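You operate a simulated robot arm through the tools that you are given. There is no shell and no other tool. Be economical: measure what you need, move in short steps, check, and stop when the job is done.

Carry out the task below with a simulated robot arm. There is one attempt and no reset: what you move stays moved.

## Task
Test the stand outlet and the emergency light.
Fine: trip once, then reset; selector to TEST, one press of the orange button, then back to READY.
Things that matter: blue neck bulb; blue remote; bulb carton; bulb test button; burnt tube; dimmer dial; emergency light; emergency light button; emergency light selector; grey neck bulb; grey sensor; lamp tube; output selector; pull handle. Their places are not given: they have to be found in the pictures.

It is judged by the outcome, as a careful person would: the job done as asked, and still so three seconds after it is handed in. It fails if anything else is knocked over, pushed out of place, dropped, spilled or broken.

## Robot
A 7-joint arm with a two-finger parallel gripper, fixed in place. Base frame: the origin is at the foot of the arm, x ahead of it, y to its left, z up; the work surface is at about z = 0.8. Lengths are in m, angles in rad, forces in N, time in s.
With the tool pointing down near the work surface it reaches from about 0.24 to 0.68 m from the base axis. Its first joint turns from -1.152 to 1.152 rad. Payload 2.4 kg.
The tool frame sits at the grasp point between the pads (the TCP): z along the fingers, y along the line on which they close. The tips reach 0.03 m beyond it. Largest opening 0.094 m; finger width 0.028, thickness 0.01; the body of the gripper, 0.05 by 0.096 m, starts 0.055 m behind the TCP.
Orientation is told as [roll, pitch, yaw] about the base's x, y, z axes, in that order, counted from this pose: with the fingers straight down and closing along the base's y, the tool's x points along the base's -x, its y along +y and its z along -z.

## Interface
- The arm moves only by the tool drive_tool. Its arguments are lists of equal length, an entry for each row: "dr": the turn, a rotation vector about the base's x, y, z in units of 4 degrees (1.0 is 4 degrees), a list of three; "slide": the shift along the base's x, y, z in units of 40 mm (1.0 is 40 mm), a list of three; "grip": the closure, from 0 (fully open) to 1 (shut). In form: {"dr": [[wx, wy, wz], ...], "slide": [[x, y, z], ...], "grip": [grip, ...]}. A call has 1 to 20 rows; each row shifts and turns the commanded pose from where the row before left it. A call with a number of a shift or a turn outside -1 to 1 is refused whole. A row lasts 0.2 s, in which the tool goes at most 0.05 m and 0.15 rad; a call with a longer step from one row to the next is refused whole, and so is a gripper value outside its range. Where a pose cannot be reached the arm comes as near as it can. A force on the tool above 40 N (or 10 N above the force at the start of the call, whichever is more), or a blocked arm, ends the call early, and 0.2 s more pass. Each finger travels about 0.153 m/s and halts on what it meets, pressing with about 31 N; the grip force reading is that of the motor and also rises with nothing between the fingers. The clock runs only during rows and for 0.2 s after the last one: add rows that do not move to give the fingers time. The reply holds the time, the measured pose of the TCP, the force on the tool along the base axes, the opening and the grip force, in the units named above and with some noise, with the torque about the TCP (base axes, N m) and any sound that the robot's microphone picked up.
- Cameras (640 x 400 px; columns grow to the right, rows downward): "scene" is fixed at [0.0597, 0.5142, 1.4449]; the picture's right is [-0.49, -0.87, 0.00], its down [-0.45, 0.26, -0.85] and it looks along [0.74, -0.42, -0.52] (base axes); focal length 214 px, centre (320, 200). "wrist" rides on the gripper at [0.076, 0.014, -0.102] in the tool frame; the picture's right is [-0.18, 0.98, 0.00], its down [-0.75, -0.14, -0.64] and it looks along [-0.63, -0.12, 0.77] (tool axes); focal length 243 px, centre (320, 200).
- capture(camera): a new picture of that camera. It takes no simulated time.
- probe_pixels(camera, pixels): for up to 12 pixels [column, row] of the newest picture of that camera ("zoom" is the newest enlarged one), the place [x, y, z] in the base frame of the surface seen there, good to about 0.002 m, but the place of the scene camera against the robot may be out by one fixed shift of up to 0.025 m in any direction. It takes no simulated time.
- zoom(camera, box): a new picture of the part [left, top, right, bottom] of that camera's present view, enlarged. It takes no simulated time.
- job_done(): hands the job in; it is judged then, once.

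Work in short steps. Measure before you move; look again where a grasp or a placing could have gone wrong, and mend it. You have 80 turns and 38 pictures in all, those below and enlarged ones among them. Open the gripper and draw the arm clear of the work before you hand the job in, unless the task says otherwise; then end with one line.

The tools are called after ">>>" as name(argument=value, ...) on one line, values as JSON. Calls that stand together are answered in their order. drive_tool: Moves the arm, as the interface text tells. Its arguments: {"type":"object","properties":{"dr":{"type":"array","items":{"type":"array","items":{"type":"number"}}},"slide":{"type":"array","items":{"type":"array","items":{"type":"number"}}},"grip":{"type":"array","items":{"type":"number"}}},"required":["dr","slide","grip"]} The other tools are called the same way: capture (camera) takes a picture; probe_pixels (camera, pixels) gives the place of the surface under pixels of a picture; zoom (camera, box) takes an enlarged picture of a part of a camera's view; job_done () hands the job in.

At the start:

```text
time: 0.0
position: [0.3437, 0.1848, 1.326]
tool_rot: [0.002, 0.0, 0.0]
contact_force: [0.1, -0.6, -0.7]
moment: [-0.02, -0.02, 0.04]
gripper_width: 0.094
grasp_force: 0.1
```

scene: 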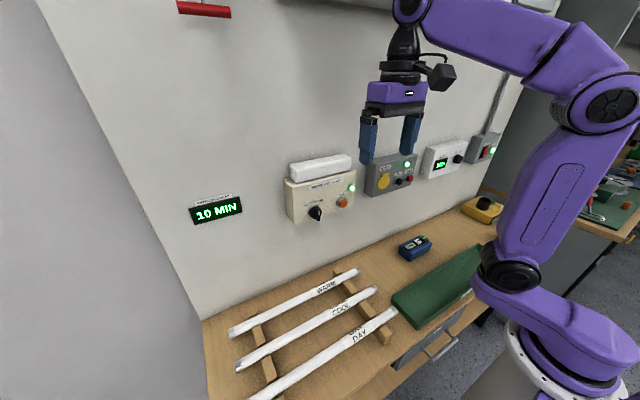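
wrist: 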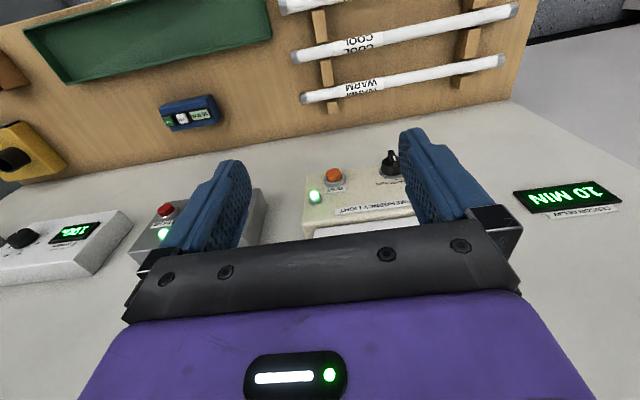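

The scene shows the emergency light box near (320,195) and the boxes right of it on the wall. I zoom on these to read the labels.

>>> zoom(camera="scene", box=[270, 140, 370, 240])

>>> zoom(camera="scene", box=[355, 120, 515, 220])

>>> zoom(camera="wrist", box=[0, 140, 280, 300])

```text
4.00 times, centred on (320, 190) of scene
```

zoom: 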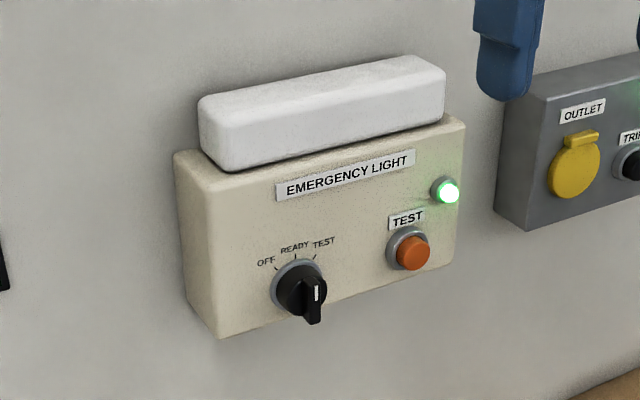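

```text
4.00 times, centred on (435, 170) of scene
```

zoom: 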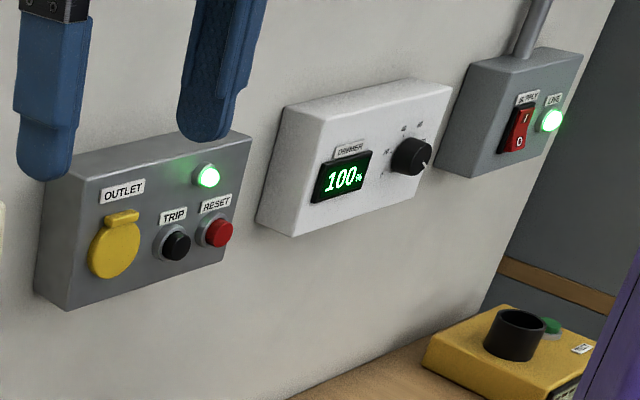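

```text
2.29 times, centred on (140, 220) of wrist
```

zoom: 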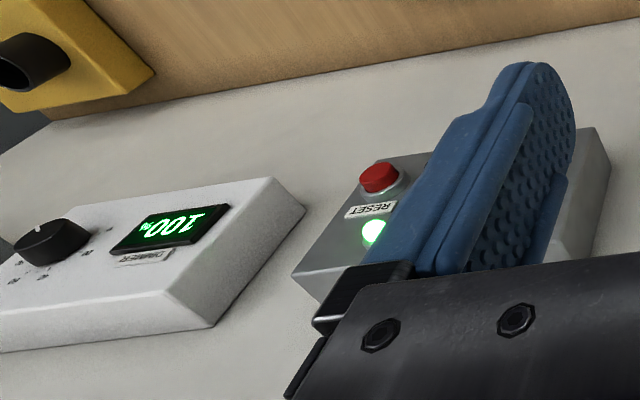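

I measure the buttons, the knob, their box faces and the wall with the scene camera, and the same features with the wrist camera to find the shift between them.

>>> probe_pixels(camera="scene", pixels=[[399.5, 181.5], [410, 178], [390, 193], [403, 169], [343.5, 203.5], [315, 211], [319, 218], [297, 216], [328, 201], [265, 170], [330, 260], [352, 188]])

>>> probe_pixels(camera="wrist", pixels=[[333, 174], [316, 196], [388, 160], [391, 171], [167, 210], [163, 234], [360, 195], [345, 212], [300, 150], [270, 190], [480, 160], [400, 190]])

>>> zoom(camera="wrist", box=[290, 130, 430, 230])

```text
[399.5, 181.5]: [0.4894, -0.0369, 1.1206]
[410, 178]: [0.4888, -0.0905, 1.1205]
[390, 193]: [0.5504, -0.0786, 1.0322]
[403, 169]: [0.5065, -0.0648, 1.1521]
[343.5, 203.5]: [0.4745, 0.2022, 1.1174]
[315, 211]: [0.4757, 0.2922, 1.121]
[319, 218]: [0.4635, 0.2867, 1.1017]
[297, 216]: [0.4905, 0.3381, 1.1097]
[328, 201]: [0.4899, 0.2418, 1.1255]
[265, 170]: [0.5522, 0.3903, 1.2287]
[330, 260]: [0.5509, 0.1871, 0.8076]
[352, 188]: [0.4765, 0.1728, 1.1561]
```

```text
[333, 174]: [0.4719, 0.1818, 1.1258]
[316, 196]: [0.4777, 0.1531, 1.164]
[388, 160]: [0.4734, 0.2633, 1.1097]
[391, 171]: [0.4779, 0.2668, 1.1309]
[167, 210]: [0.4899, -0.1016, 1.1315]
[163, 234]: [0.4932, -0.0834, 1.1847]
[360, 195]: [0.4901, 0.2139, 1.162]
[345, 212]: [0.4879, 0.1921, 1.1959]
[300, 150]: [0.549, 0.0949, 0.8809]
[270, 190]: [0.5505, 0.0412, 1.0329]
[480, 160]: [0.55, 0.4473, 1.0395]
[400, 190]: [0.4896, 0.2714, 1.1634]
```

```text
4.00 times, centred on (360, 180) of wrist
```

zoom: 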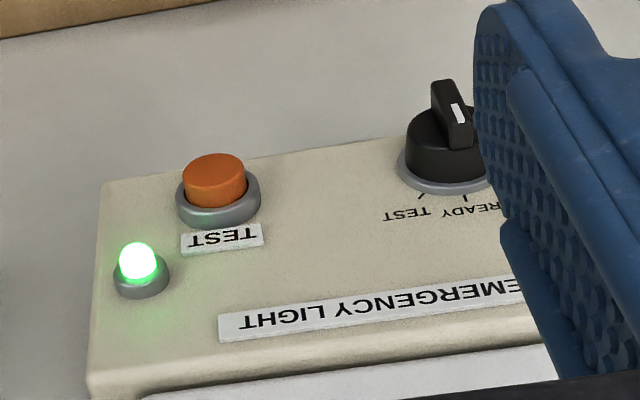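

Both cameras put the wall at x≈0.55; the scene's y reads about 0.02 high and its z about 0.008 low. I turn the tool towards the wall while moving in front of the outlet box and closing the fingers.

>>> drive_tool(dr=[[0, -1, 0], [0, -1, 0], [0, -1, 0], [0, -1, 0], [0, -1, 0], [0, -1, 0], [0, -1, 0], [0, -1, 0], [0, -1, 0], [0, -1, 0]], slide=[[0, -0.29, -0.1], [0, -0.29, -0.1], [0, -0.29, -0.1], [0, -0.29, -0.1], [0, -0.29, -0.1], [0, -0.29, -0.1], [0, -0.29, -0.1], [0, -0.29, -0.1], [0, -0.29, -0.1], [0, -0.29, -0.1]], grip=[1, 1, 1, 1, 1, 1, 1, 1, 1, 1])

```text
time: 2.2
position: [0.3436, 0.0676, 1.2878]
tool_rot: [-0.001, -0.699, 0.0]
contact_force: [-0.5, -0.2, -0.2]
moment: [0.01, -0.01, -0.01]
gripper_width: 0.0003
grasp_force: 31.1
```

That tracked well at half the pitch, so I continue to the full 90 degrees, in front of the outlet.

>>> drive_tool(dr=[[0, -1, 0], [0, -1, 0], [0, -1, 0], [0, -1, 0], [0, -1, 0], [0, -1, 0], [0, -1, 0], [0, -1, 0], [0, -1, 0], [0, -1, 0], [0, -1, 0], [0, -1, 0], [0, -0.5, 0]], slide=[[0, -0.22, -0.25], [0, -0.22, -0.25], [0, -0.22, -0.25], [0, -0.22, -0.25], [0, -0.22, -0.25], [0, -0.22, -0.25], [0, -0.22, -0.25], [0, -0.22, -0.25], [0, -0.22, -0.25], [0, -0.22, -0.25], [0, -0.22, -0.25], [0, -0.22, -0.25], [0, -0.22, -0.25]], grip=[1, 1, 1, 1, 1, 1, 1, 1, 1, 1, 1, 1, 1])

>>> capture(camera="wrist")

```text
time: 5.0
position: [0.3992, -0.0308, 1.1927]
tool_rot: [-0.119, -1.389, 0.013]
contact_force: [-0.8, 0.3, 0.4]
moment: [-0.01, 0.02, 0.03]
gripper_width: 0.0
grasp_force: 31.4
out of reach, approached as far as the arm can: row 6, 7, 8, 10, 11, 12, 13
```

```text
31 pictures are left
```

wrist: 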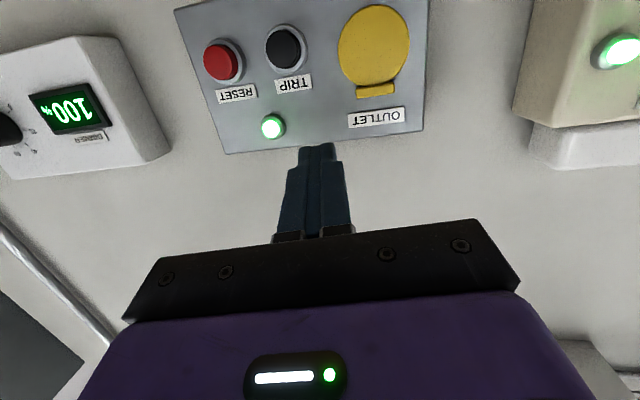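

Buttons now clear: TRIP (black) at (286,47), RESET (red) at (220,63). x=0.344 is too close for the horizontal tool; the arm sits at x≈0.40. I measure the buttons.

>>> probe_pixels(camera="wrist", pixels=[[286, 47], [290, 54], [220, 63], [224, 68], [250, 75], [310, 90], [273, 127], [380, 40], [307, 50], [265, 45], [316, 146]])

```text
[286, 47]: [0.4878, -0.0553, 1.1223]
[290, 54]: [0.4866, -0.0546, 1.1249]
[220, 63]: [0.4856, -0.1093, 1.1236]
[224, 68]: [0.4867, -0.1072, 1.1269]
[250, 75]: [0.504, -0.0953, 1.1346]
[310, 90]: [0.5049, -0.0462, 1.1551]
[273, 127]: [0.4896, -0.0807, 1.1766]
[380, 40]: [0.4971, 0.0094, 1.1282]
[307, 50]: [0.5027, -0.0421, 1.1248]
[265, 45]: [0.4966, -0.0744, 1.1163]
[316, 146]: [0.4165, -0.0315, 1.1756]
```

TRIP is at about (0.487, -0.055, 1.123) and RESET at (0.487, -0.108, 1.124). I take a small step forward to see which pose is commanded.

>>> drive_tool(dr=[[0, 0, 0], [0, 0, 0]], slide=[[0.4, 0, 0], [0.4, 0, 0]], grip=[1, 1])

```text
time: 5.6
position: [0.4315, -0.03, 1.191]
tool_rot: [-0.123, -1.39, 0.018]
contact_force: [0.1, 0.1, 0.6]
moment: [-0.02, 0.0, -0.02]
gripper_width: 0.0
grasp_force: 31.4
```

The command follows the measured pose. I move in front of TRIP, straightening the tool on the way.

>>> drive_tool(dr=[[0, -0.6, 0.42], [0, -0.6, 0.42], [0, -0.6, 0.42], [0, -0.6, 0.42]], slide=[[0, -0.16, -0.42], [0, -0.16, -0.42], [0, -0.16, -0.42], [0, -0.16, -0.42]], grip=[1, 1, 1, 1])

>>> capture(camera="wrist")

```text
time: 6.6
position: [0.4552, -0.0402, 1.1388]
tool_rot: [-0.94, -1.546, 0.949]
contact_force: [0.6, 0.2, 0.0]
moment: [0.01, 0.02, -0.03]
gripper_width: 0.0
grasp_force: 31.0
out of reach, approached as far as the arm can: row 2, 3, 4
```

```text
30 pictures are left
```

wrist: 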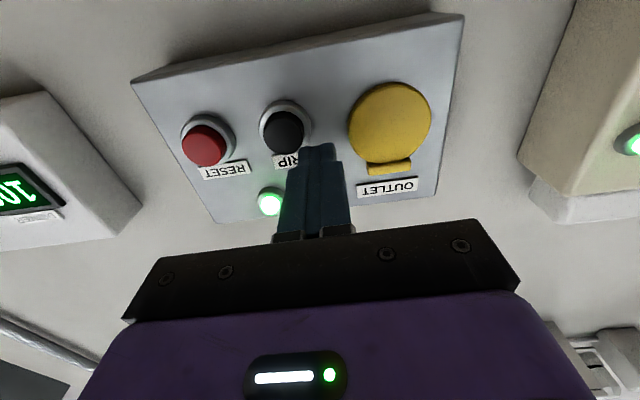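

The tool is now nearly horizontal but close to the box (tip x≈0.485). For pressing I back off and tilt the tool about 28 degrees down, lining up with TRIP.

>>> drive_tool(dr=[[0, 0, 0], [0, 1, 0], [0, 1, 0], [0, 1, 0], [0, 1, 0], [0, 1, 0], [0, 1, 0], [0, 1, 0]], slide=[[-0.2, 0, 0], [-0.15, 0, 0], [-0.15, 0, 0], [-0.15, -0.075, -0.065], [-0.15, -0.075, -0.065], [-0.1, -0.075, -0.065], [0, -0.075, -0.065], [0, -0.075, -0.065]], grip=[1, 1, 1, 1, 1, 1, 1, 1])

>>> capture(camera="wrist")

```text
time: 8.4
position: [0.4289, -0.0506, 1.1276]
tool_rot: [-0.015, -1.07, 0.029]
contact_force: [-0.3, 0.9, 0.4]
moment: [-0.01, 0.0, -0.01]
gripper_width: 0.0
grasp_force: 31.2
out of reach, approached as far as the arm can: row 1, 3
```

```text
29 pictures are left
```

wrist: 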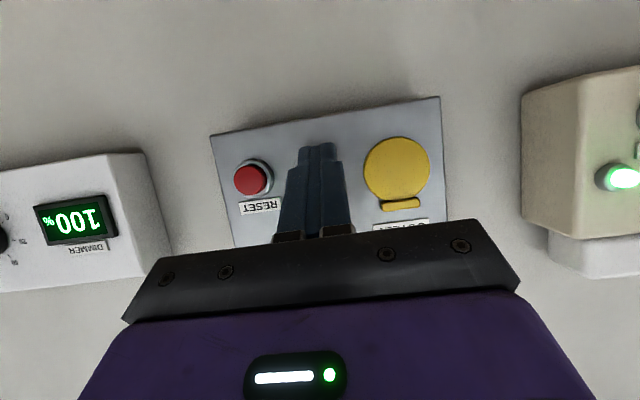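

The tip is in line with the hidden TRIP button, about 25 mm short of it. I advance gently, then in small steps.

>>> drive_tool(dr=[[0, 0, 0], [0, 0, 0], [0, 0, 0], [0, 0, 0]], slide=[[0.1, -0.06, 0], [0.2, -0.06, 0], [0.2, 0, 0], [0.1, 0, 0]], grip=[1, 1, 1, 1])

```text
time: 9.4
position: [0.453, -0.0578, 1.1272]
tool_rot: [-0.018, -1.071, 0.028]
contact_force: [-0.1, 0.8, -0.5]
moment: [0.0, 0.01, 0.0]
gripper_width: 0.0
grasp_force: 30.9
```

No contact yet at x=0.453; I keep stepping 2 mm at a time.

>>> drive_tool(dr=[[0, 0, 0], [0, 0, 0], [0, 0, 0]], slide=[[0.06, 0.02, 0], [0.06, 0, 0], [0.06, 0, 0]], grip=[1, 1, 1])

```text
time: 10.2
position: [0.4611, -0.0552, 1.1265]
tool_rot: [-0.016, -1.069, 0.027]
contact_force: [-8.5, -1.7, 2.6]
moment: [-0.02, -0.06, -0.04]
gripper_width: 0.0
grasp_force: 31.0
heard: click
```

A click with 8.5 N: TRIP is pressed. I back off and look at the lamp.

>>> drive_tool(dr=[[0, 0, 0], [0, 0, 0], [0, 0, 0]], slide=[[-0.3, 0, 0], [-0.4, 0, 0], [0, 0, 0]], grip=[1, 1, 1])

>>> zoom(camera="scene", box=[355, 120, 515, 220])

```text
time: 11.0
position: [0.4312, -0.0542, 1.1268]
tool_rot: [-0.019, -1.071, 0.032]
contact_force: [-0.5, -0.7, -0.6]
moment: [-0.02, -0.01, -0.01]
gripper_width: 0.0
grasp_force: 31.3
```

```text
4.00 times, centred on (435, 170) of scene
```

zoom: 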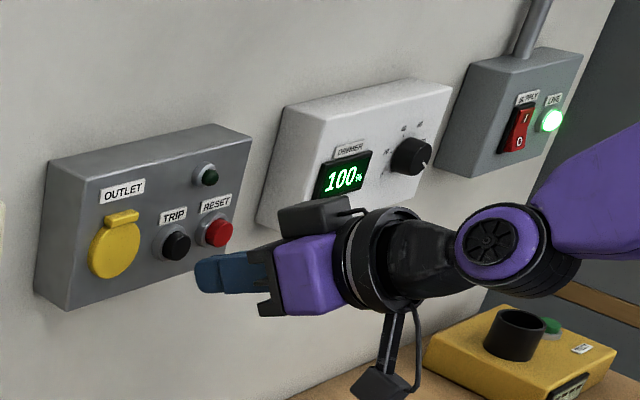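

The outlet lamp is dark, so it tripped. I move to RESET (y≈-0.108) and advance.

>>> drive_tool(dr=[[0, 0, 0], [0, 0, 0], [0, 0, 0], [0, 0, 0], [0, 0, 0], [0, 0, 0]], slide=[[0, -0.5, 0], [0, -0.5, 0], [0, -0.34, 0], [0, 0, 0], [0.3, 0, 0], [0.15, 0, 0]], grip=[1, 1, 1, 1, 1, 1])

```text
time: 12.4
position: [0.4491, -0.0931, 1.1272]
tool_rot: [-0.021, -1.069, 0.03]
contact_force: [-0.3, -0.3, 0.1]
moment: [-0.02, -0.03, -0.01]
gripper_width: 0.0002
grasp_force: 31.3
out of reach, approached as far as the arm can: row 3
```

Sideways reach stopped at y=-0.093 while x was short; now farther out I try the remaining 15 mm.

>>> drive_tool(dr=[[0, 0, 0], [0, 0, 0]], slide=[[0, -0.2, 0], [0, -0.17, 0]], grip=[1, 1])

>>> capture(camera="wrist")

```text
time: 13.0
position: [0.4495, -0.0941, 1.1283]
tool_rot: [-0.023, -1.068, 0.03]
contact_force: [0.8, -0.8, 0.7]
moment: [0.01, 0.01, -0.03]
gripper_width: 0.0
grasp_force: 31.6
out of reach, approached as far as the arm can: row 1, 2
```

```text
27 pictures are left
```

wrist: 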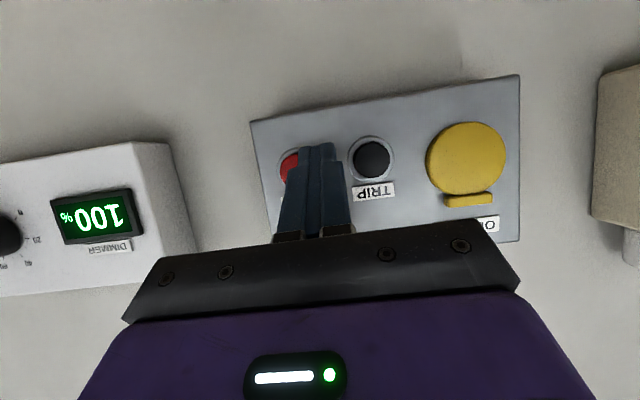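

A wrist limit blocks it. Turning the tool outward (yaw to -y) should free it, so I back off slightly and yaw 16 degrees while shifting.

>>> drive_tool(dr=[[0, 0, -1], [0, 0, -1], [0, 0, -1], [0, 0, -1]], slide=[[-0.1, 0, 0], [-0.1, 0, 0], [0, -0.1, 0], [0, -0.1, 0]], grip=[1, 1, 1, 1])

>>> capture(camera="wrist")

```text
time: 14.0
position: [0.4414, -0.1011, 1.1298]
tool_rot: [-0.015, -1.068, -0.25]
contact_force: [0.3, -0.5, 0.3]
moment: [0.01, 0.03, -0.01]
gripper_width: 0.0
grasp_force: 31.5
```

```text
26 pictures are left
```

wrist: 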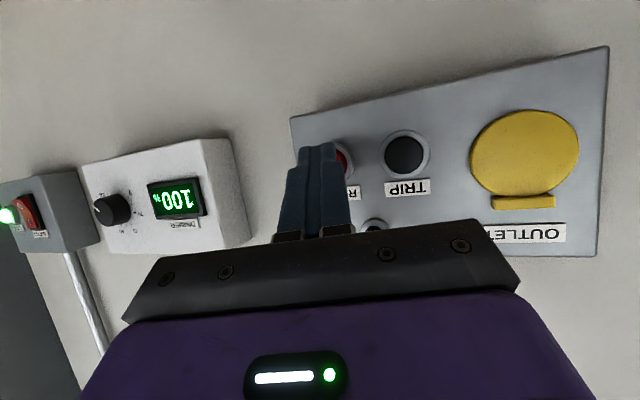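

It reached. The contact point is now at roughly y≈-0.105, z≈1.128, x≈0.476. I shift y -3 mm and z -3 mm and advance 8 mm.

>>> drive_tool(dr=[[0, 0, 0], [0, 0, 0], [0, 0, 0], [0, 0, 0]], slide=[[0, -0.08, -0.08], [0.1, 0, 0], [0.06, 0, 0], [0.04, 0, 0]], grip=[1, 1, 1, 1])

```text
time: 15.0
position: [0.4495, -0.1054, 1.1266]
tool_rot: [-0.016, -1.069, -0.249]
contact_force: [0.2, -0.1, -0.5]
moment: [-0.01, 0.01, 0.01]
gripper_width: 0.0002
grasp_force: 31.2
```

No contact yet; I go on in 2 mm steps.

>>> drive_tool(dr=[[0, 0, 0], [0, 0, 0], [0, 0, 0], [0, 0, 0]], slide=[[0.06, 0, 0], [0.06, 0, 0], [0.06, 0, 0], [0.06, 0, 0]], grip=[1, 1, 1, 1])

```text
time: 16.0
position: [0.458, -0.1041, 1.1261]
tool_rot: [-0.019, -1.07, -0.249]
contact_force: [-2.6, -0.7, 0.8]
moment: [0.01, 0.0, 0.0]
gripper_width: 0.0002
grasp_force: 31.0
heard: click
```

A click at 2.6 N: RESET appears pressed. I withdraw well clear and check the lamp.

>>> drive_tool(dr=[[0, 0, 0], [0, 0, 1], [0, 0, 1], [0, 0, 1], [0, 0, 1]], slide=[[-0.35, 0, 0], [-0.3, 0.5, 0], [0, 0.8, 0], [0, 0.8, 0], [0, 0.8, 0]], grip=[1, 1, 1, 1, 1])

>>> zoom(camera="scene", box=[355, 120, 515, 220])

```text
time: 17.2
position: [0.4324, 0.0122, 1.1249]
tool_rot: [-0.018, -1.069, 0.031]
contact_force: [-0.7, -0.5, 1.0]
moment: [-0.04, 0.0, -0.02]
gripper_width: 0.0002
grasp_force: 31.0
```

```text
4.00 times, centred on (435, 170) of scene
```

zoom: 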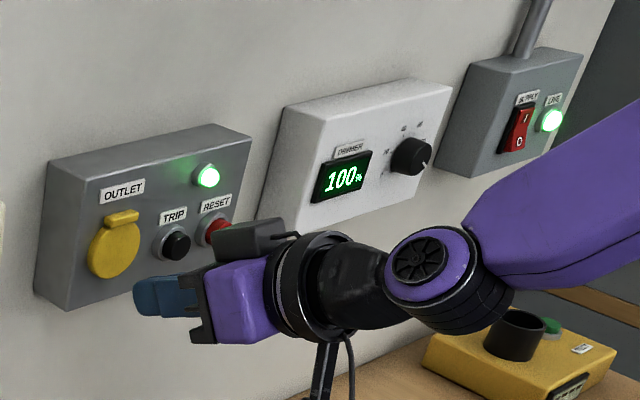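

The outlet lamp is green again. Now I move over to the front of the emergency-light knob, keeping back from the wall.

>>> drive_tool(dr=[[0, 0, 0], [0, 0, 0], [0, 0, 0], [0, 0, 0], [0, 0, 0], [0, 0, 0], [0, 0, 0], [0, 0, 0], [0, 0, 0]], slide=[[-0.4, 0, 0], [-0.5, 0, 0], [-0.2, 0.9, 0], [0, 0.9, 0], [0, 0.9, 0], [0, 0.9, 0], [0, 0.9, 0], [0, 0.9, 0], [0, 0.8, 0]], grip=[1, 1, 1, 1, 1, 1, 1, 1, 1])

>>> capture(camera="wrist")

```text
time: 19.2
position: [0.3869, 0.2599, 1.1279]
tool_rot: [-0.017, -1.069, 0.032]
contact_force: [-0.5, 0.9, -0.2]
moment: [0.03, 0.0, -0.02]
gripper_width: 0.0
grasp_force: 31.3
```

```text
24 pictures are left
```

wrist: 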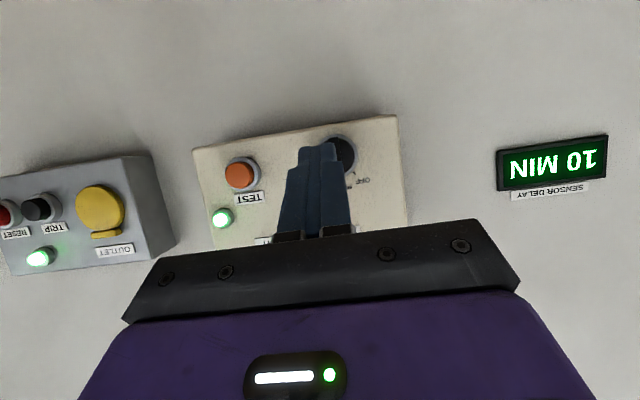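

I straighten the tool to horizontal here and half-open the fingers to see the knob between them.

>>> drive_tool(dr=[[0, -1, 0], [0, -1, 0], [0, -1, 0], [0, -1, 0], [0, -1, 0], [0, -1, 0], [0, -1, 0]], slide=[[0, 0, 0], [0, 0, 0], [0, 0, 0], [0, 0, 0], [0, 0, 0], [0, 0, 0], [0, 0, 0]], grip=[0.4, 0.4, 0.4, 0.4, 0.4, 0.4, 0.4])

>>> capture(camera="wrist")

```text
time: 20.8
position: [0.3885, 0.2585, 1.1264]
tool_rot: [-0.882, -1.553, 0.891]
contact_force: [0.1, -0.4, 0.0]
moment: [0.0, -0.02, -0.01]
gripper_width: 0.0562
grasp_force: 0.1
```

```text
23 pictures are left
```

wrist: 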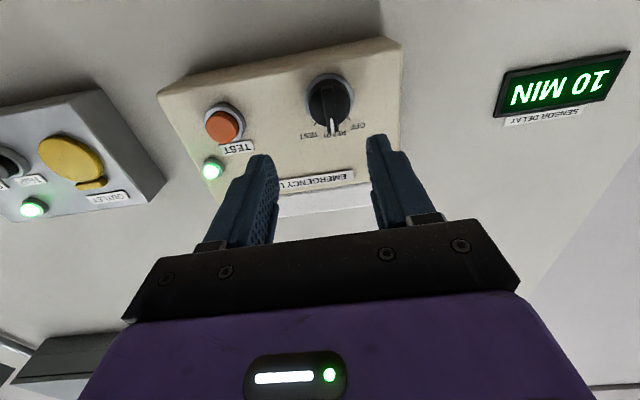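

Full horizontal is reachable here. I zoom on the knob and measure it.

>>> zoom(camera="wrist", box=[250, 50, 410, 150])

```text
4.00 times, centred on (330, 100) of wrist
```

zoom: 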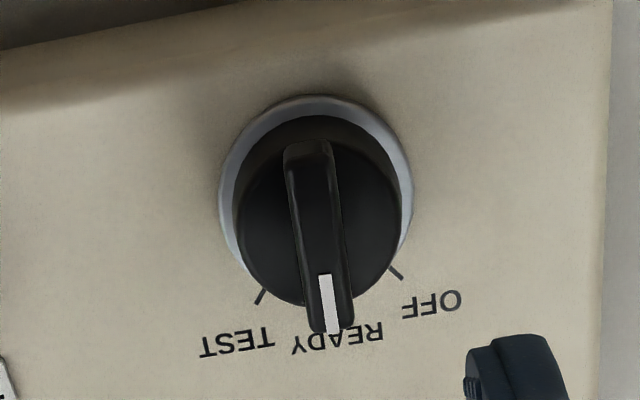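

>>> probe_pixels(camera="zoom", pixels=[[310, 160], [315, 230], [325, 290], [332, 325], [270, 230], [370, 220], [260, 298], [397, 272], [225, 190], [408, 190], [318, 97], [318, 250]])

>>> probe_pixels(camera="wrist", pixels=[[223, 127], [220, 122], [378, 137], [262, 157]])

```text
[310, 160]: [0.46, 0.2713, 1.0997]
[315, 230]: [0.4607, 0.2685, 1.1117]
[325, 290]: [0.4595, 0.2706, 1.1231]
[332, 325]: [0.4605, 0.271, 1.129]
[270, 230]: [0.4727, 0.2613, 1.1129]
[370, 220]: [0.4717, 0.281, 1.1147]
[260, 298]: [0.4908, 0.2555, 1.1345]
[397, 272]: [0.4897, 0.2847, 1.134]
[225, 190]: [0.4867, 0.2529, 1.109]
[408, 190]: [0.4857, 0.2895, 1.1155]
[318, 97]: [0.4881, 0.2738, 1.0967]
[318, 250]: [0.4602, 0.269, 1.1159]
```

```text
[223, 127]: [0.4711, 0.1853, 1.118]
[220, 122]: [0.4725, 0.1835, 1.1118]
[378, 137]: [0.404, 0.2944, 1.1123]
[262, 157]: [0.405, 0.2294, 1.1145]
```

The bar runs z 1.098–1.130 at y≈0.2705, front x=0.460, disc at x≈0.472, and it's at READY; TEST lies about 36 to 40 degrees clockwise. I align and approach to TCP x≈0.438.

>>> drive_tool(dr=[[0, 0, 0], [0, 0, 0], [0, 0, 0], [0, 0, 0], [0, 0, 0]], slide=[[0, 0.3, -0.31], [0.4, 0, 0], [0.4, 0, 0], [0.2, 0, 0], [0.1, 0, 0]], grip=[0.4, 0.4, 0.4, 0.4, 0.4])

>>> capture(camera="wrist")

```text
time: 22.0
position: [0.4335, 0.272, 1.1145]
tool_rot: [-0.851, -1.551, 0.862]
contact_force: [0.5, 0.8, -0.5]
moment: [-0.01, 0.0, -0.03]
gripper_width: 0.0566
grasp_force: 0.2
```

```text
21 pictures are left
```

wrist: 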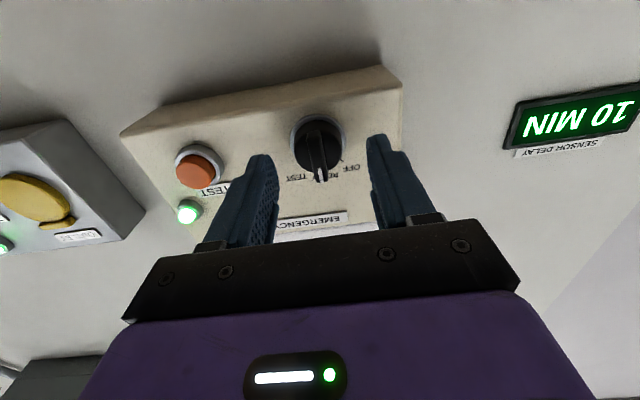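

The knob sits between the fingers. I go in 5 mm more and close on the bar.

>>> drive_tool(dr=[[0, 0, 0], [0, 0, 0], [0, 0, 0], [0, 0, 0], [0, 0, 0]], slide=[[0.12, -0.03, 0], [0, 0, 0], [0, 0, 0], [0, 0, 0], [0, 0, 0]], grip=[0.4, 0.6, 0.8, 1, 1])

```text
time: 23.2
position: [0.438, 0.2703, 1.1145]
tool_rot: [-0.837, -1.552, 0.846]
contact_force: [2.7, 1.7, 0.1]
moment: [0.02, 0.12, -0.08]
gripper_width: 0.0089
grasp_force: 42.6
```

Gripped at 8.9 mm, the bar's width. I turn clockwise as seen from the front (+x), half first.

>>> drive_tool(dr=[[0.9, 0, 0], [0.9, 0, 0], [0.9, 0, 0], [0.9, 0, 0], [0.9, 0, 0], [0.9, 0, 0]], slide=[[0, 0, 0], [0, 0, 0], [0, 0, 0], [0, 0, 0], [0, 0, 0], [0, 0, 0]], grip=[1, 1, 1, 1, 1, 1])

```text
time: 24.6
position: [0.4371, 0.2696, 1.115]
tool_rot: [1.547, -1.203, -1.537]
contact_force: [7.1, -1.5, 1.0]
moment: [0.02, 1.08, 0.32]
gripper_width: 0.0092
grasp_force: 43.1
```

The turn is about 21 degrees with no click yet; the tool still points at +x. I continue to about 38 degrees.

>>> drive_tool(dr=[[0.9, 0, 0], [0.9, 0, 0], [0.9, 0, 0], [0.9, 0, 0], [0.7, 0, 0]], slide=[[0, 0, 0], [0, 0, 0], [0, 0, 0], [0, 0, 0], [0, 0, 0]], grip=[1, 1, 1, 1, 1])

>>> capture(camera="wrist")

>>> zoom(camera="scene", box=[270, 140, 370, 240])

```text
time: 25.5
position: [0.4374, 0.2699, 1.1139]
tool_rot: [1.538, -1.003, -1.554]
contact_force: [-11.8, -9.0, 2.5]
moment: [0.02, -0.26, -0.14]
gripper_width: 0.0088
grasp_force: 42.5
out of reach, approached as far as the arm can: row 4
stopped in row 4: the force on the tool passed its limit at 53 N (the readings are from after the stop); the commanded pose is now the measured one
```

```text
20 pictures are left
```

wrist: 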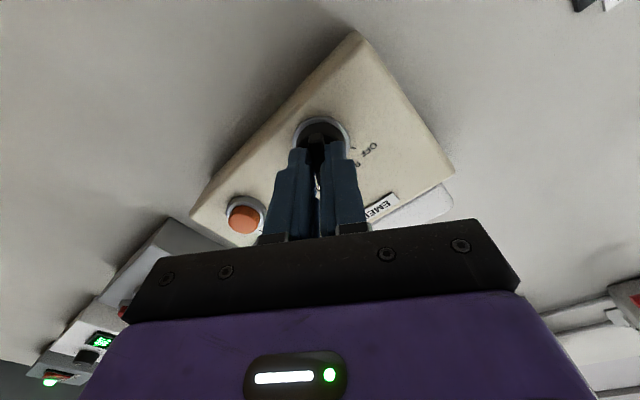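

```text
4.00 times, centred on (320, 190) of scene
```

zoom: 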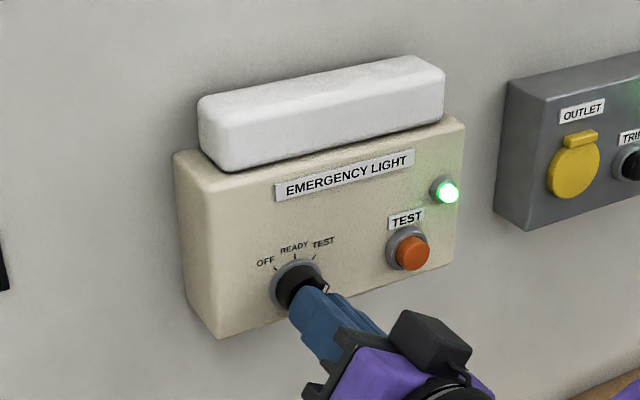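

It turned about 32 degrees and then met the arm's limit. I open the fingers and see where the knob rests.

>>> drive_tool(dr=[[0, 0, 0], [0, 0, 0], [0, 0, 0], [0, 0, 0]], slide=[[0, 0, 0], [0, 0, 0], [-0.4, 0, 0], [-0.4, 0, 0]], grip=[0.7, 0.5, 0.5, 0.5])

>>> capture(camera="wrist")

>>> zoom(camera="wrist", box=[260, 90, 388, 170])

```text
time: 26.5
position: [0.4088, 0.2775, 1.1207]
tool_rot: [1.53, -1.005, -1.548]
contact_force: [0.2, 0.0, 0.6]
moment: [-0.01, -0.02, -0.03]
gripper_width: 0.0469
grasp_force: 0.0
out of reach, approached as far as the arm can: row 3, 4
```

```text
18 pictures are left
```

wrist: 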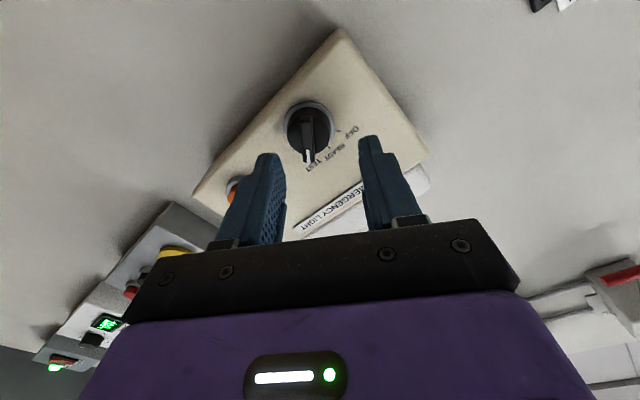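

```text
5.00 times, centred on (324, 130) of wrist
```

zoom: 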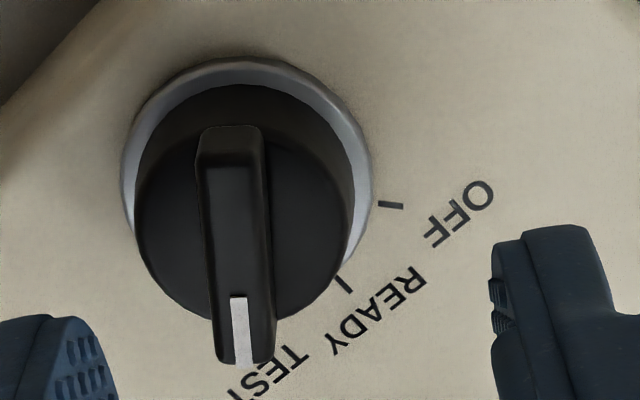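

The bar hides the TEST tick, so it looks on or close to TEST. I measure its angle.

>>> probe_pixels(camera="zoom", pixels=[[230, 140], [232, 200], [238, 260], [240, 300], [245, 352], [343, 284], [390, 205]])

```text
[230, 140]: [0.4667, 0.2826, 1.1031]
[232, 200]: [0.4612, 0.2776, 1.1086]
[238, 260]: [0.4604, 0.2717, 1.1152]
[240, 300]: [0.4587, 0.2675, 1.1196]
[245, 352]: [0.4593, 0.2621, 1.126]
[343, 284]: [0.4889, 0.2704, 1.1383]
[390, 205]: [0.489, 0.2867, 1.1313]
```

The bar is at about 42 degrees, matching the tick spacing (~43), so the selector is at TEST. I unroll the tool, move toward the orange button and close the fingers.

>>> drive_tool(dr=[[-1, 0, 0], [-1, 0, 0], [-1, 0, 0], [-1, 0, 0], [-1, 0, 0], [-1, 0, 0], [-1, 0, 0], [-1, 0, 0], [0, 1, 0], [0, 1, 0], [0, 1, 0], [0, 1, 0], [0, 1, 0], [0, 1, 0], [0, 1, 0]], slide=[[-0.1, 0, 0], [-0.1, 0, 0], [-0.1, 0, 0], [0, -0.3, 0], [0, -0.3, 0], [0, -0.3, 0], [0, -0.3, 0], [0, -0.3, 0], [0, -0.2, 0], [0, -0.2, 0.05], [0, -0.1, 0.05], [0, 0, 0.1], [0, 0, 0.1], [0, 0, 0.1], [0, 0, 0.1]], grip=[0.5, 0.5, 0.5, 0.5, 0.5, 0.5, 0.5, 1, 1, 1, 1, 1, 1, 1, 1])

>>> capture(camera="wrist")

```text
time: 29.7
position: [0.3977, 0.1979, 1.1404]
tool_rot: [0.002, -1.068, -0.021]
contact_force: [-0.8, -0.1, 0.6]
moment: [0.02, 0.0, 0.02]
gripper_width: 0.0001
grasp_force: 31.2
```

```text
16 pictures are left
```

wrist: 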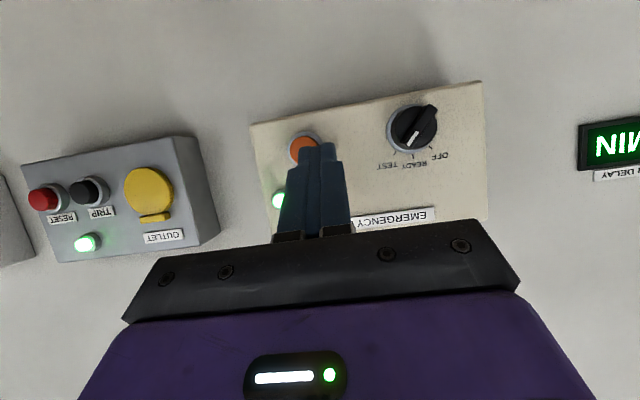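

The knob points to TEST. I measure the button's visible edges at (291,148), (303,137) and the knob.

>>> probe_pixels(camera="wrist", pixels=[[300, 147], [292, 149], [304, 138], [295, 157], [313, 140], [297, 150]])

>>> zoom(camera="wrist", box=[260, 90, 460, 215])

```text
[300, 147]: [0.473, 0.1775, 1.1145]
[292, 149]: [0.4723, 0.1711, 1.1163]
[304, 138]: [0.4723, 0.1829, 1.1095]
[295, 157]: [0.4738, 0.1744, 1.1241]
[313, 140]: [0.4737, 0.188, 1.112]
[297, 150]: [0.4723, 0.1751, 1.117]
```

```text
3.20 times, centred on (360, 152) of wrist
```

zoom: 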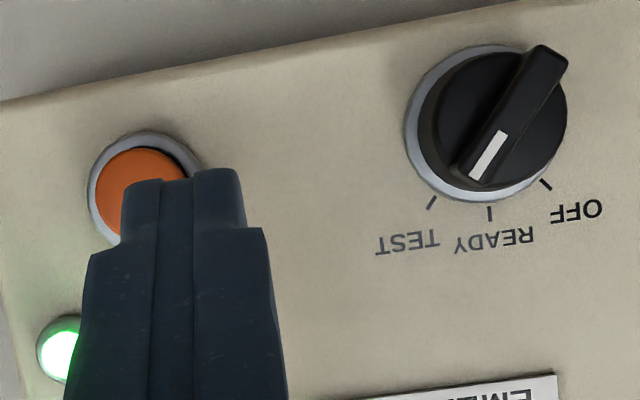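

The button centre is at about (0.4725, 0.182, 1.120). I align and stop about 7 mm short of contact.

>>> drive_tool(dr=[[0, 0, 0], [0, 0, 0], [0, 0, 0], [0, 0, 0], [0, 0, 0]], slide=[[0, -0.2, -0.22], [0, -0.2, -0.22], [0.4, 0, 0], [0.4, 0, 0], [0.1, 0, 0]], grip=[1, 1, 1, 1, 1])

```text
time: 30.9
position: [0.4349, 0.1825, 1.123]
tool_rot: [0.004, -1.069, -0.021]
contact_force: [-0.8, 0.1, -0.3]
moment: [0.02, 0.0, -0.02]
gripper_width: 0.0
grasp_force: 31.2
```

Aligned and free. I press in 2 mm steps.

>>> drive_tool(dr=[[0, 0, 0], [0, 0, 0], [0, 0, 0], [0, 0, 0]], slide=[[0.06, 0, 0], [0.06, 0, 0], [0.06, 0, 0], [0.05, 0, 0]], grip=[1, 1, 1, 1])

```text
time: 31.9
position: [0.4422, 0.182, 1.1222]
tool_rot: [0.002, -1.071, -0.02]
contact_force: [-2.1, 0.7, -1.5]
moment: [0.04, 0.04, 0.01]
gripper_width: 0.0001
grasp_force: 31.1
heard: click
```

A click: the button is pressed. I withdraw and check the light.

>>> drive_tool(dr=[[0, 0, 0], [0, 0, 0], [0, 0, 0]], slide=[[-0.4, 0, 0], [-0.5, 0, 0], [-0.4, 0, 0]], grip=[1, 1, 1])

>>> zoom(camera="scene", box=[270, 140, 370, 240])

```text
time: 32.7
position: [0.3903, 0.183, 1.1229]
tool_rot: [0.003, -1.071, -0.021]
contact_force: [0.4, -0.2, 0.7]
moment: [0.02, 0.0, 0.02]
gripper_width: 0.0002
grasp_force: 30.8
```

```text
4.00 times, centred on (320, 190) of scene
```

zoom: 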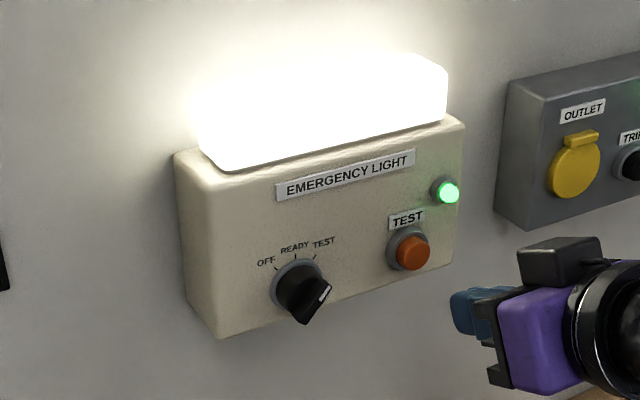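

The light is lit and the selector is on TEST. Now I go back in front of the knob, horizontal and rolled about 32 degrees, with fingers half open.

>>> drive_tool(dr=[[0, -1, 0], [0, -1, 0], [0, -1, 0], [0, -1, 0], [0, -1, 0], [0, -1, 0], [0, -1, 0], [1, 0, 0], [1, 0, 0], [1, 0, 0], [1, 0, 0], [1, 0, 0], [1, 0, 0], [1, 0, 0], [1, 0, 0]], slide=[[0, 0.3, 0], [0, 0.4, 0], [0, 0.4, 0], [0, 0.4, -0.05], [0, 0.4, -0.05], [0, 0.2, -0.05], [0, 0.1, -0.05], [0, 0, 0], [0.05, 0, 0], [0.05, 0, 0], [0.05, 0, 0], [0.05, 0, 0], [0.05, 0, 0], [0.05, 0, 0], [0.05, 0, 0]], grip=[1, 1, 1, 0.6, 0.5, 0.5, 0.5, 0.5, 0.5, 0.5, 0.5, 0.5, 0.5, 0.5, 0.5])

>>> capture(camera="wrist")

```text
time: 35.9
position: [0.4087, 0.2773, 1.1218]
tool_rot: [1.532, -1.004, -1.548]
contact_force: [0.5, -0.3, -0.1]
moment: [-0.03, 0.0, -0.03]
gripper_width: 0.0468
grasp_force: 0.0
out of reach, approached as far as the arm can: row 15
```

```text
13 pictures are left
```

wrist: 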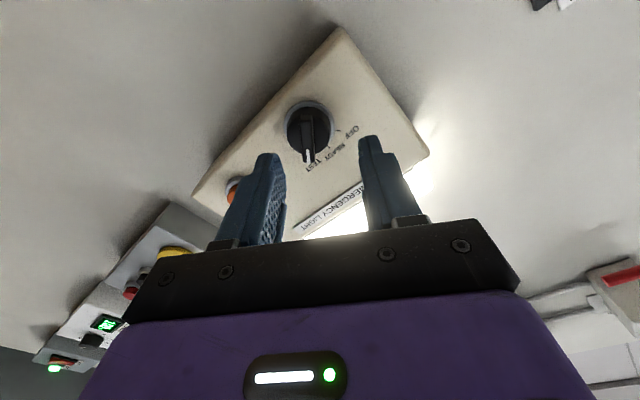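

Same pose as before. I align to the knob centre, advance to x≈0.438 and close on the bar.

>>> drive_tool(dr=[[0, 0, 0], [0, 0, 0], [0, 0, 0]], slide=[[0, -0.17, -0.18], [0.4, 0, 0], [0.32, 0, 0]], grip=[0.5, 0.5, 0.5])

```text
time: 36.7
position: [0.4397, 0.2781, 1.1205]
tool_rot: [1.534, -1.0, -1.548]
contact_force: [-0.5, 0.6, 0.3]
moment: [0.01, 0.01, 0.01]
gripper_width: 0.047
grasp_force: 0.1
out of reach, approached as far as the arm can: row 1
```

The sideways step was refused at the shorter x; now at x=0.44 I repeat it, backing 2 mm.

>>> drive_tool(dr=[[0, 0, 0], [0, 0, 0], [0, 0, 0]], slide=[[-0.03, -0.1, -0.08], [0, -0.1, -0.08], [0, 0, 0]], grip=[0.5, 0.5, 0.5])

```text
time: 37.5
position: [0.4411, 0.2696, 1.1145]
tool_rot: [1.535, -1.004, -1.548]
contact_force: [-0.2, -0.2, -0.4]
moment: [-0.03, -0.03, 0.03]
gripper_width: 0.0469
grasp_force: 0.0
```

Centred at (0.441, 0.2696, 1.1145). I close on the bar.

>>> drive_tool(dr=[[0, 0, 0], [0, 0, 0], [0, 0, 0], [0, 0, 0]], slide=[[0, 0, 0], [0, 0, 0], [0, 0, 0], [0, 0, 0]], grip=[0.7, 0.85, 1, 1])

```text
time: 38.5
position: [0.4396, 0.2702, 1.114]
tool_rot: [1.533, -1.003, -1.547]
contact_force: [2.6, 3.6, 1.0]
moment: [0.0, -0.19, 0.52]
gripper_width: 0.009
grasp_force: 43.2
```

Gripped at 9 mm. I turn back about 32 degrees to bring the bar upright.

>>> drive_tool(dr=[[-0.9, 0, 0], [-0.9, 0, 0], [-0.9, 0, 0], [-0.9, 0, 0], [-0.9, 0, 0], [-0.9, 0, 0], [-0.9, 0, 0], [-0.9, 0, 0], [-0.7, 0, 0]], slide=[[0, 0, 0], [0, 0, 0], [0, 0, 0], [0, 0, 0], [0, 0, 0], [0, 0, 0], [0, 0, 0], [0, 0, 0], [0, 0, 0]], grip=[1, 1, 1, 1, 1, 1, 1, 1, 1])

```text
time: 40.5
position: [0.4395, 0.2709, 1.1139]
tool_rot: [0.893, -1.55, -0.906]
contact_force: [9.1, 13.1, 1.9]
moment: [-0.04, 1.23, 0.66]
gripper_width: 0.0088
grasp_force: 42.9
```

The tool roll is about zero now. I release gently, back away and look.

>>> drive_tool(dr=[[0, 0, 0], [0, 0, 0], [0, 0, 0], [0, 0, 0], [0, 0, 0]], slide=[[0, 0, 0], [0, 0, 0], [-0.4, 0, 0], [-0.6, 0, 0], [0, 0, 0]], grip=[0.8, 0.5, 0.5, 0.5, 0.5])

>>> zoom(camera="wrist", box=[250, 50, 410, 150])

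>>> zoom(camera="scene", box=[270, 140, 370, 240])

```text
time: 41.7
position: [0.4009, 0.269, 1.1136]
tool_rot: [0.956, -1.549, -0.972]
contact_force: [0.2, 0.1, 0.0]
moment: [-0.01, -0.01, 0.03]
gripper_width: 0.0468
grasp_force: 0.1
```

```text
4.00 times, centred on (330, 100) of wrist
```

zoom: 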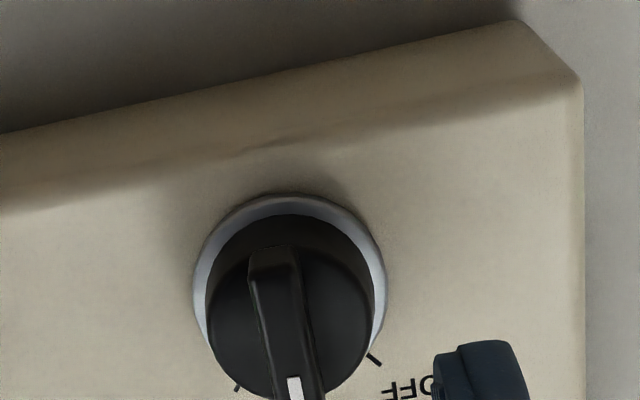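

```text
4.00 times, centred on (320, 190) of scene
```

zoom: 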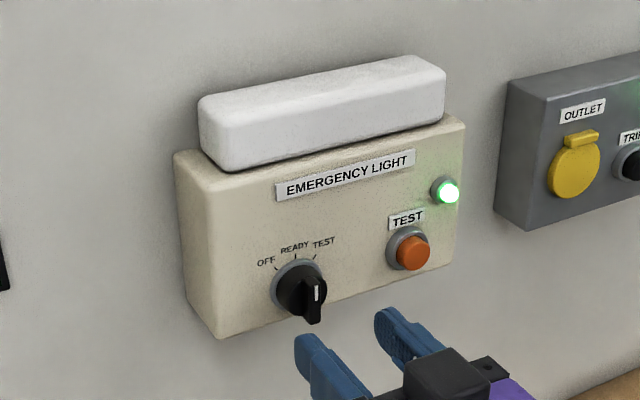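

The selector is back at READY as at the start, and the light is off with the green lamp on. I draw the arm back and open the gripper.

>>> drive_tool(dr=[[0, 1, 0], [0, 1, 0], [0, 1, 0], [0, 1, 0], [0, 1, 0], [0, 1, 0], [0, 1, 0], [0, 1, 0], [0, 1, 0], [0, 1, 0], [0, 1, 0], [0, 1, 0], [0, 0, 0]], slide=[[0, 0, 0], [0, 0, 0], [0, 0, 0], [-0.2, 0, 0], [-0.2, 0, 0.2], [-0.2, 0, 0.3], [-0.2, 0, 0.3], [-0.2, 0, 0.3], [-0.2, 0, 0.3], [-0.2, 0, 0.3], [0, 0, 0.3], [0, 0, 0.3], [0, 0, 0]], grip=[0.5, 0.5, 0.5, 0.5, 0.3, 0, 0, 0, 0, 0, 0, 0, 0])

>>> capture(camera="scene")

```text
time: 44.5
position: [0.3441, 0.2701, 1.2078]
tool_rot: [0.0, -0.72, -0.02]
contact_force: [-0.7, 0.3, 0.2]
moment: [-0.02, -0.01, 0.05]
gripper_width: 0.0938
grasp_force: 0.1
```

```text
10 pictures are left
```

scene: 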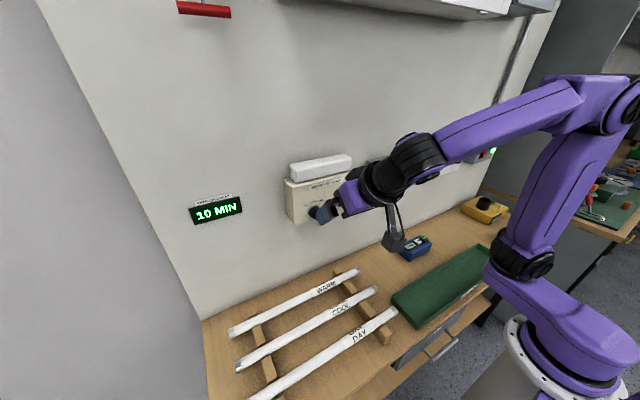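

The arm is clear and everything else is in place, so I hand in the job.

>>> job_done()

```text
The job is handed in.
```

I tested both units: the outlet tripped once and reset with its lamp green again, and the emergency light lit on one press at TEST, with the selector now back at READY.
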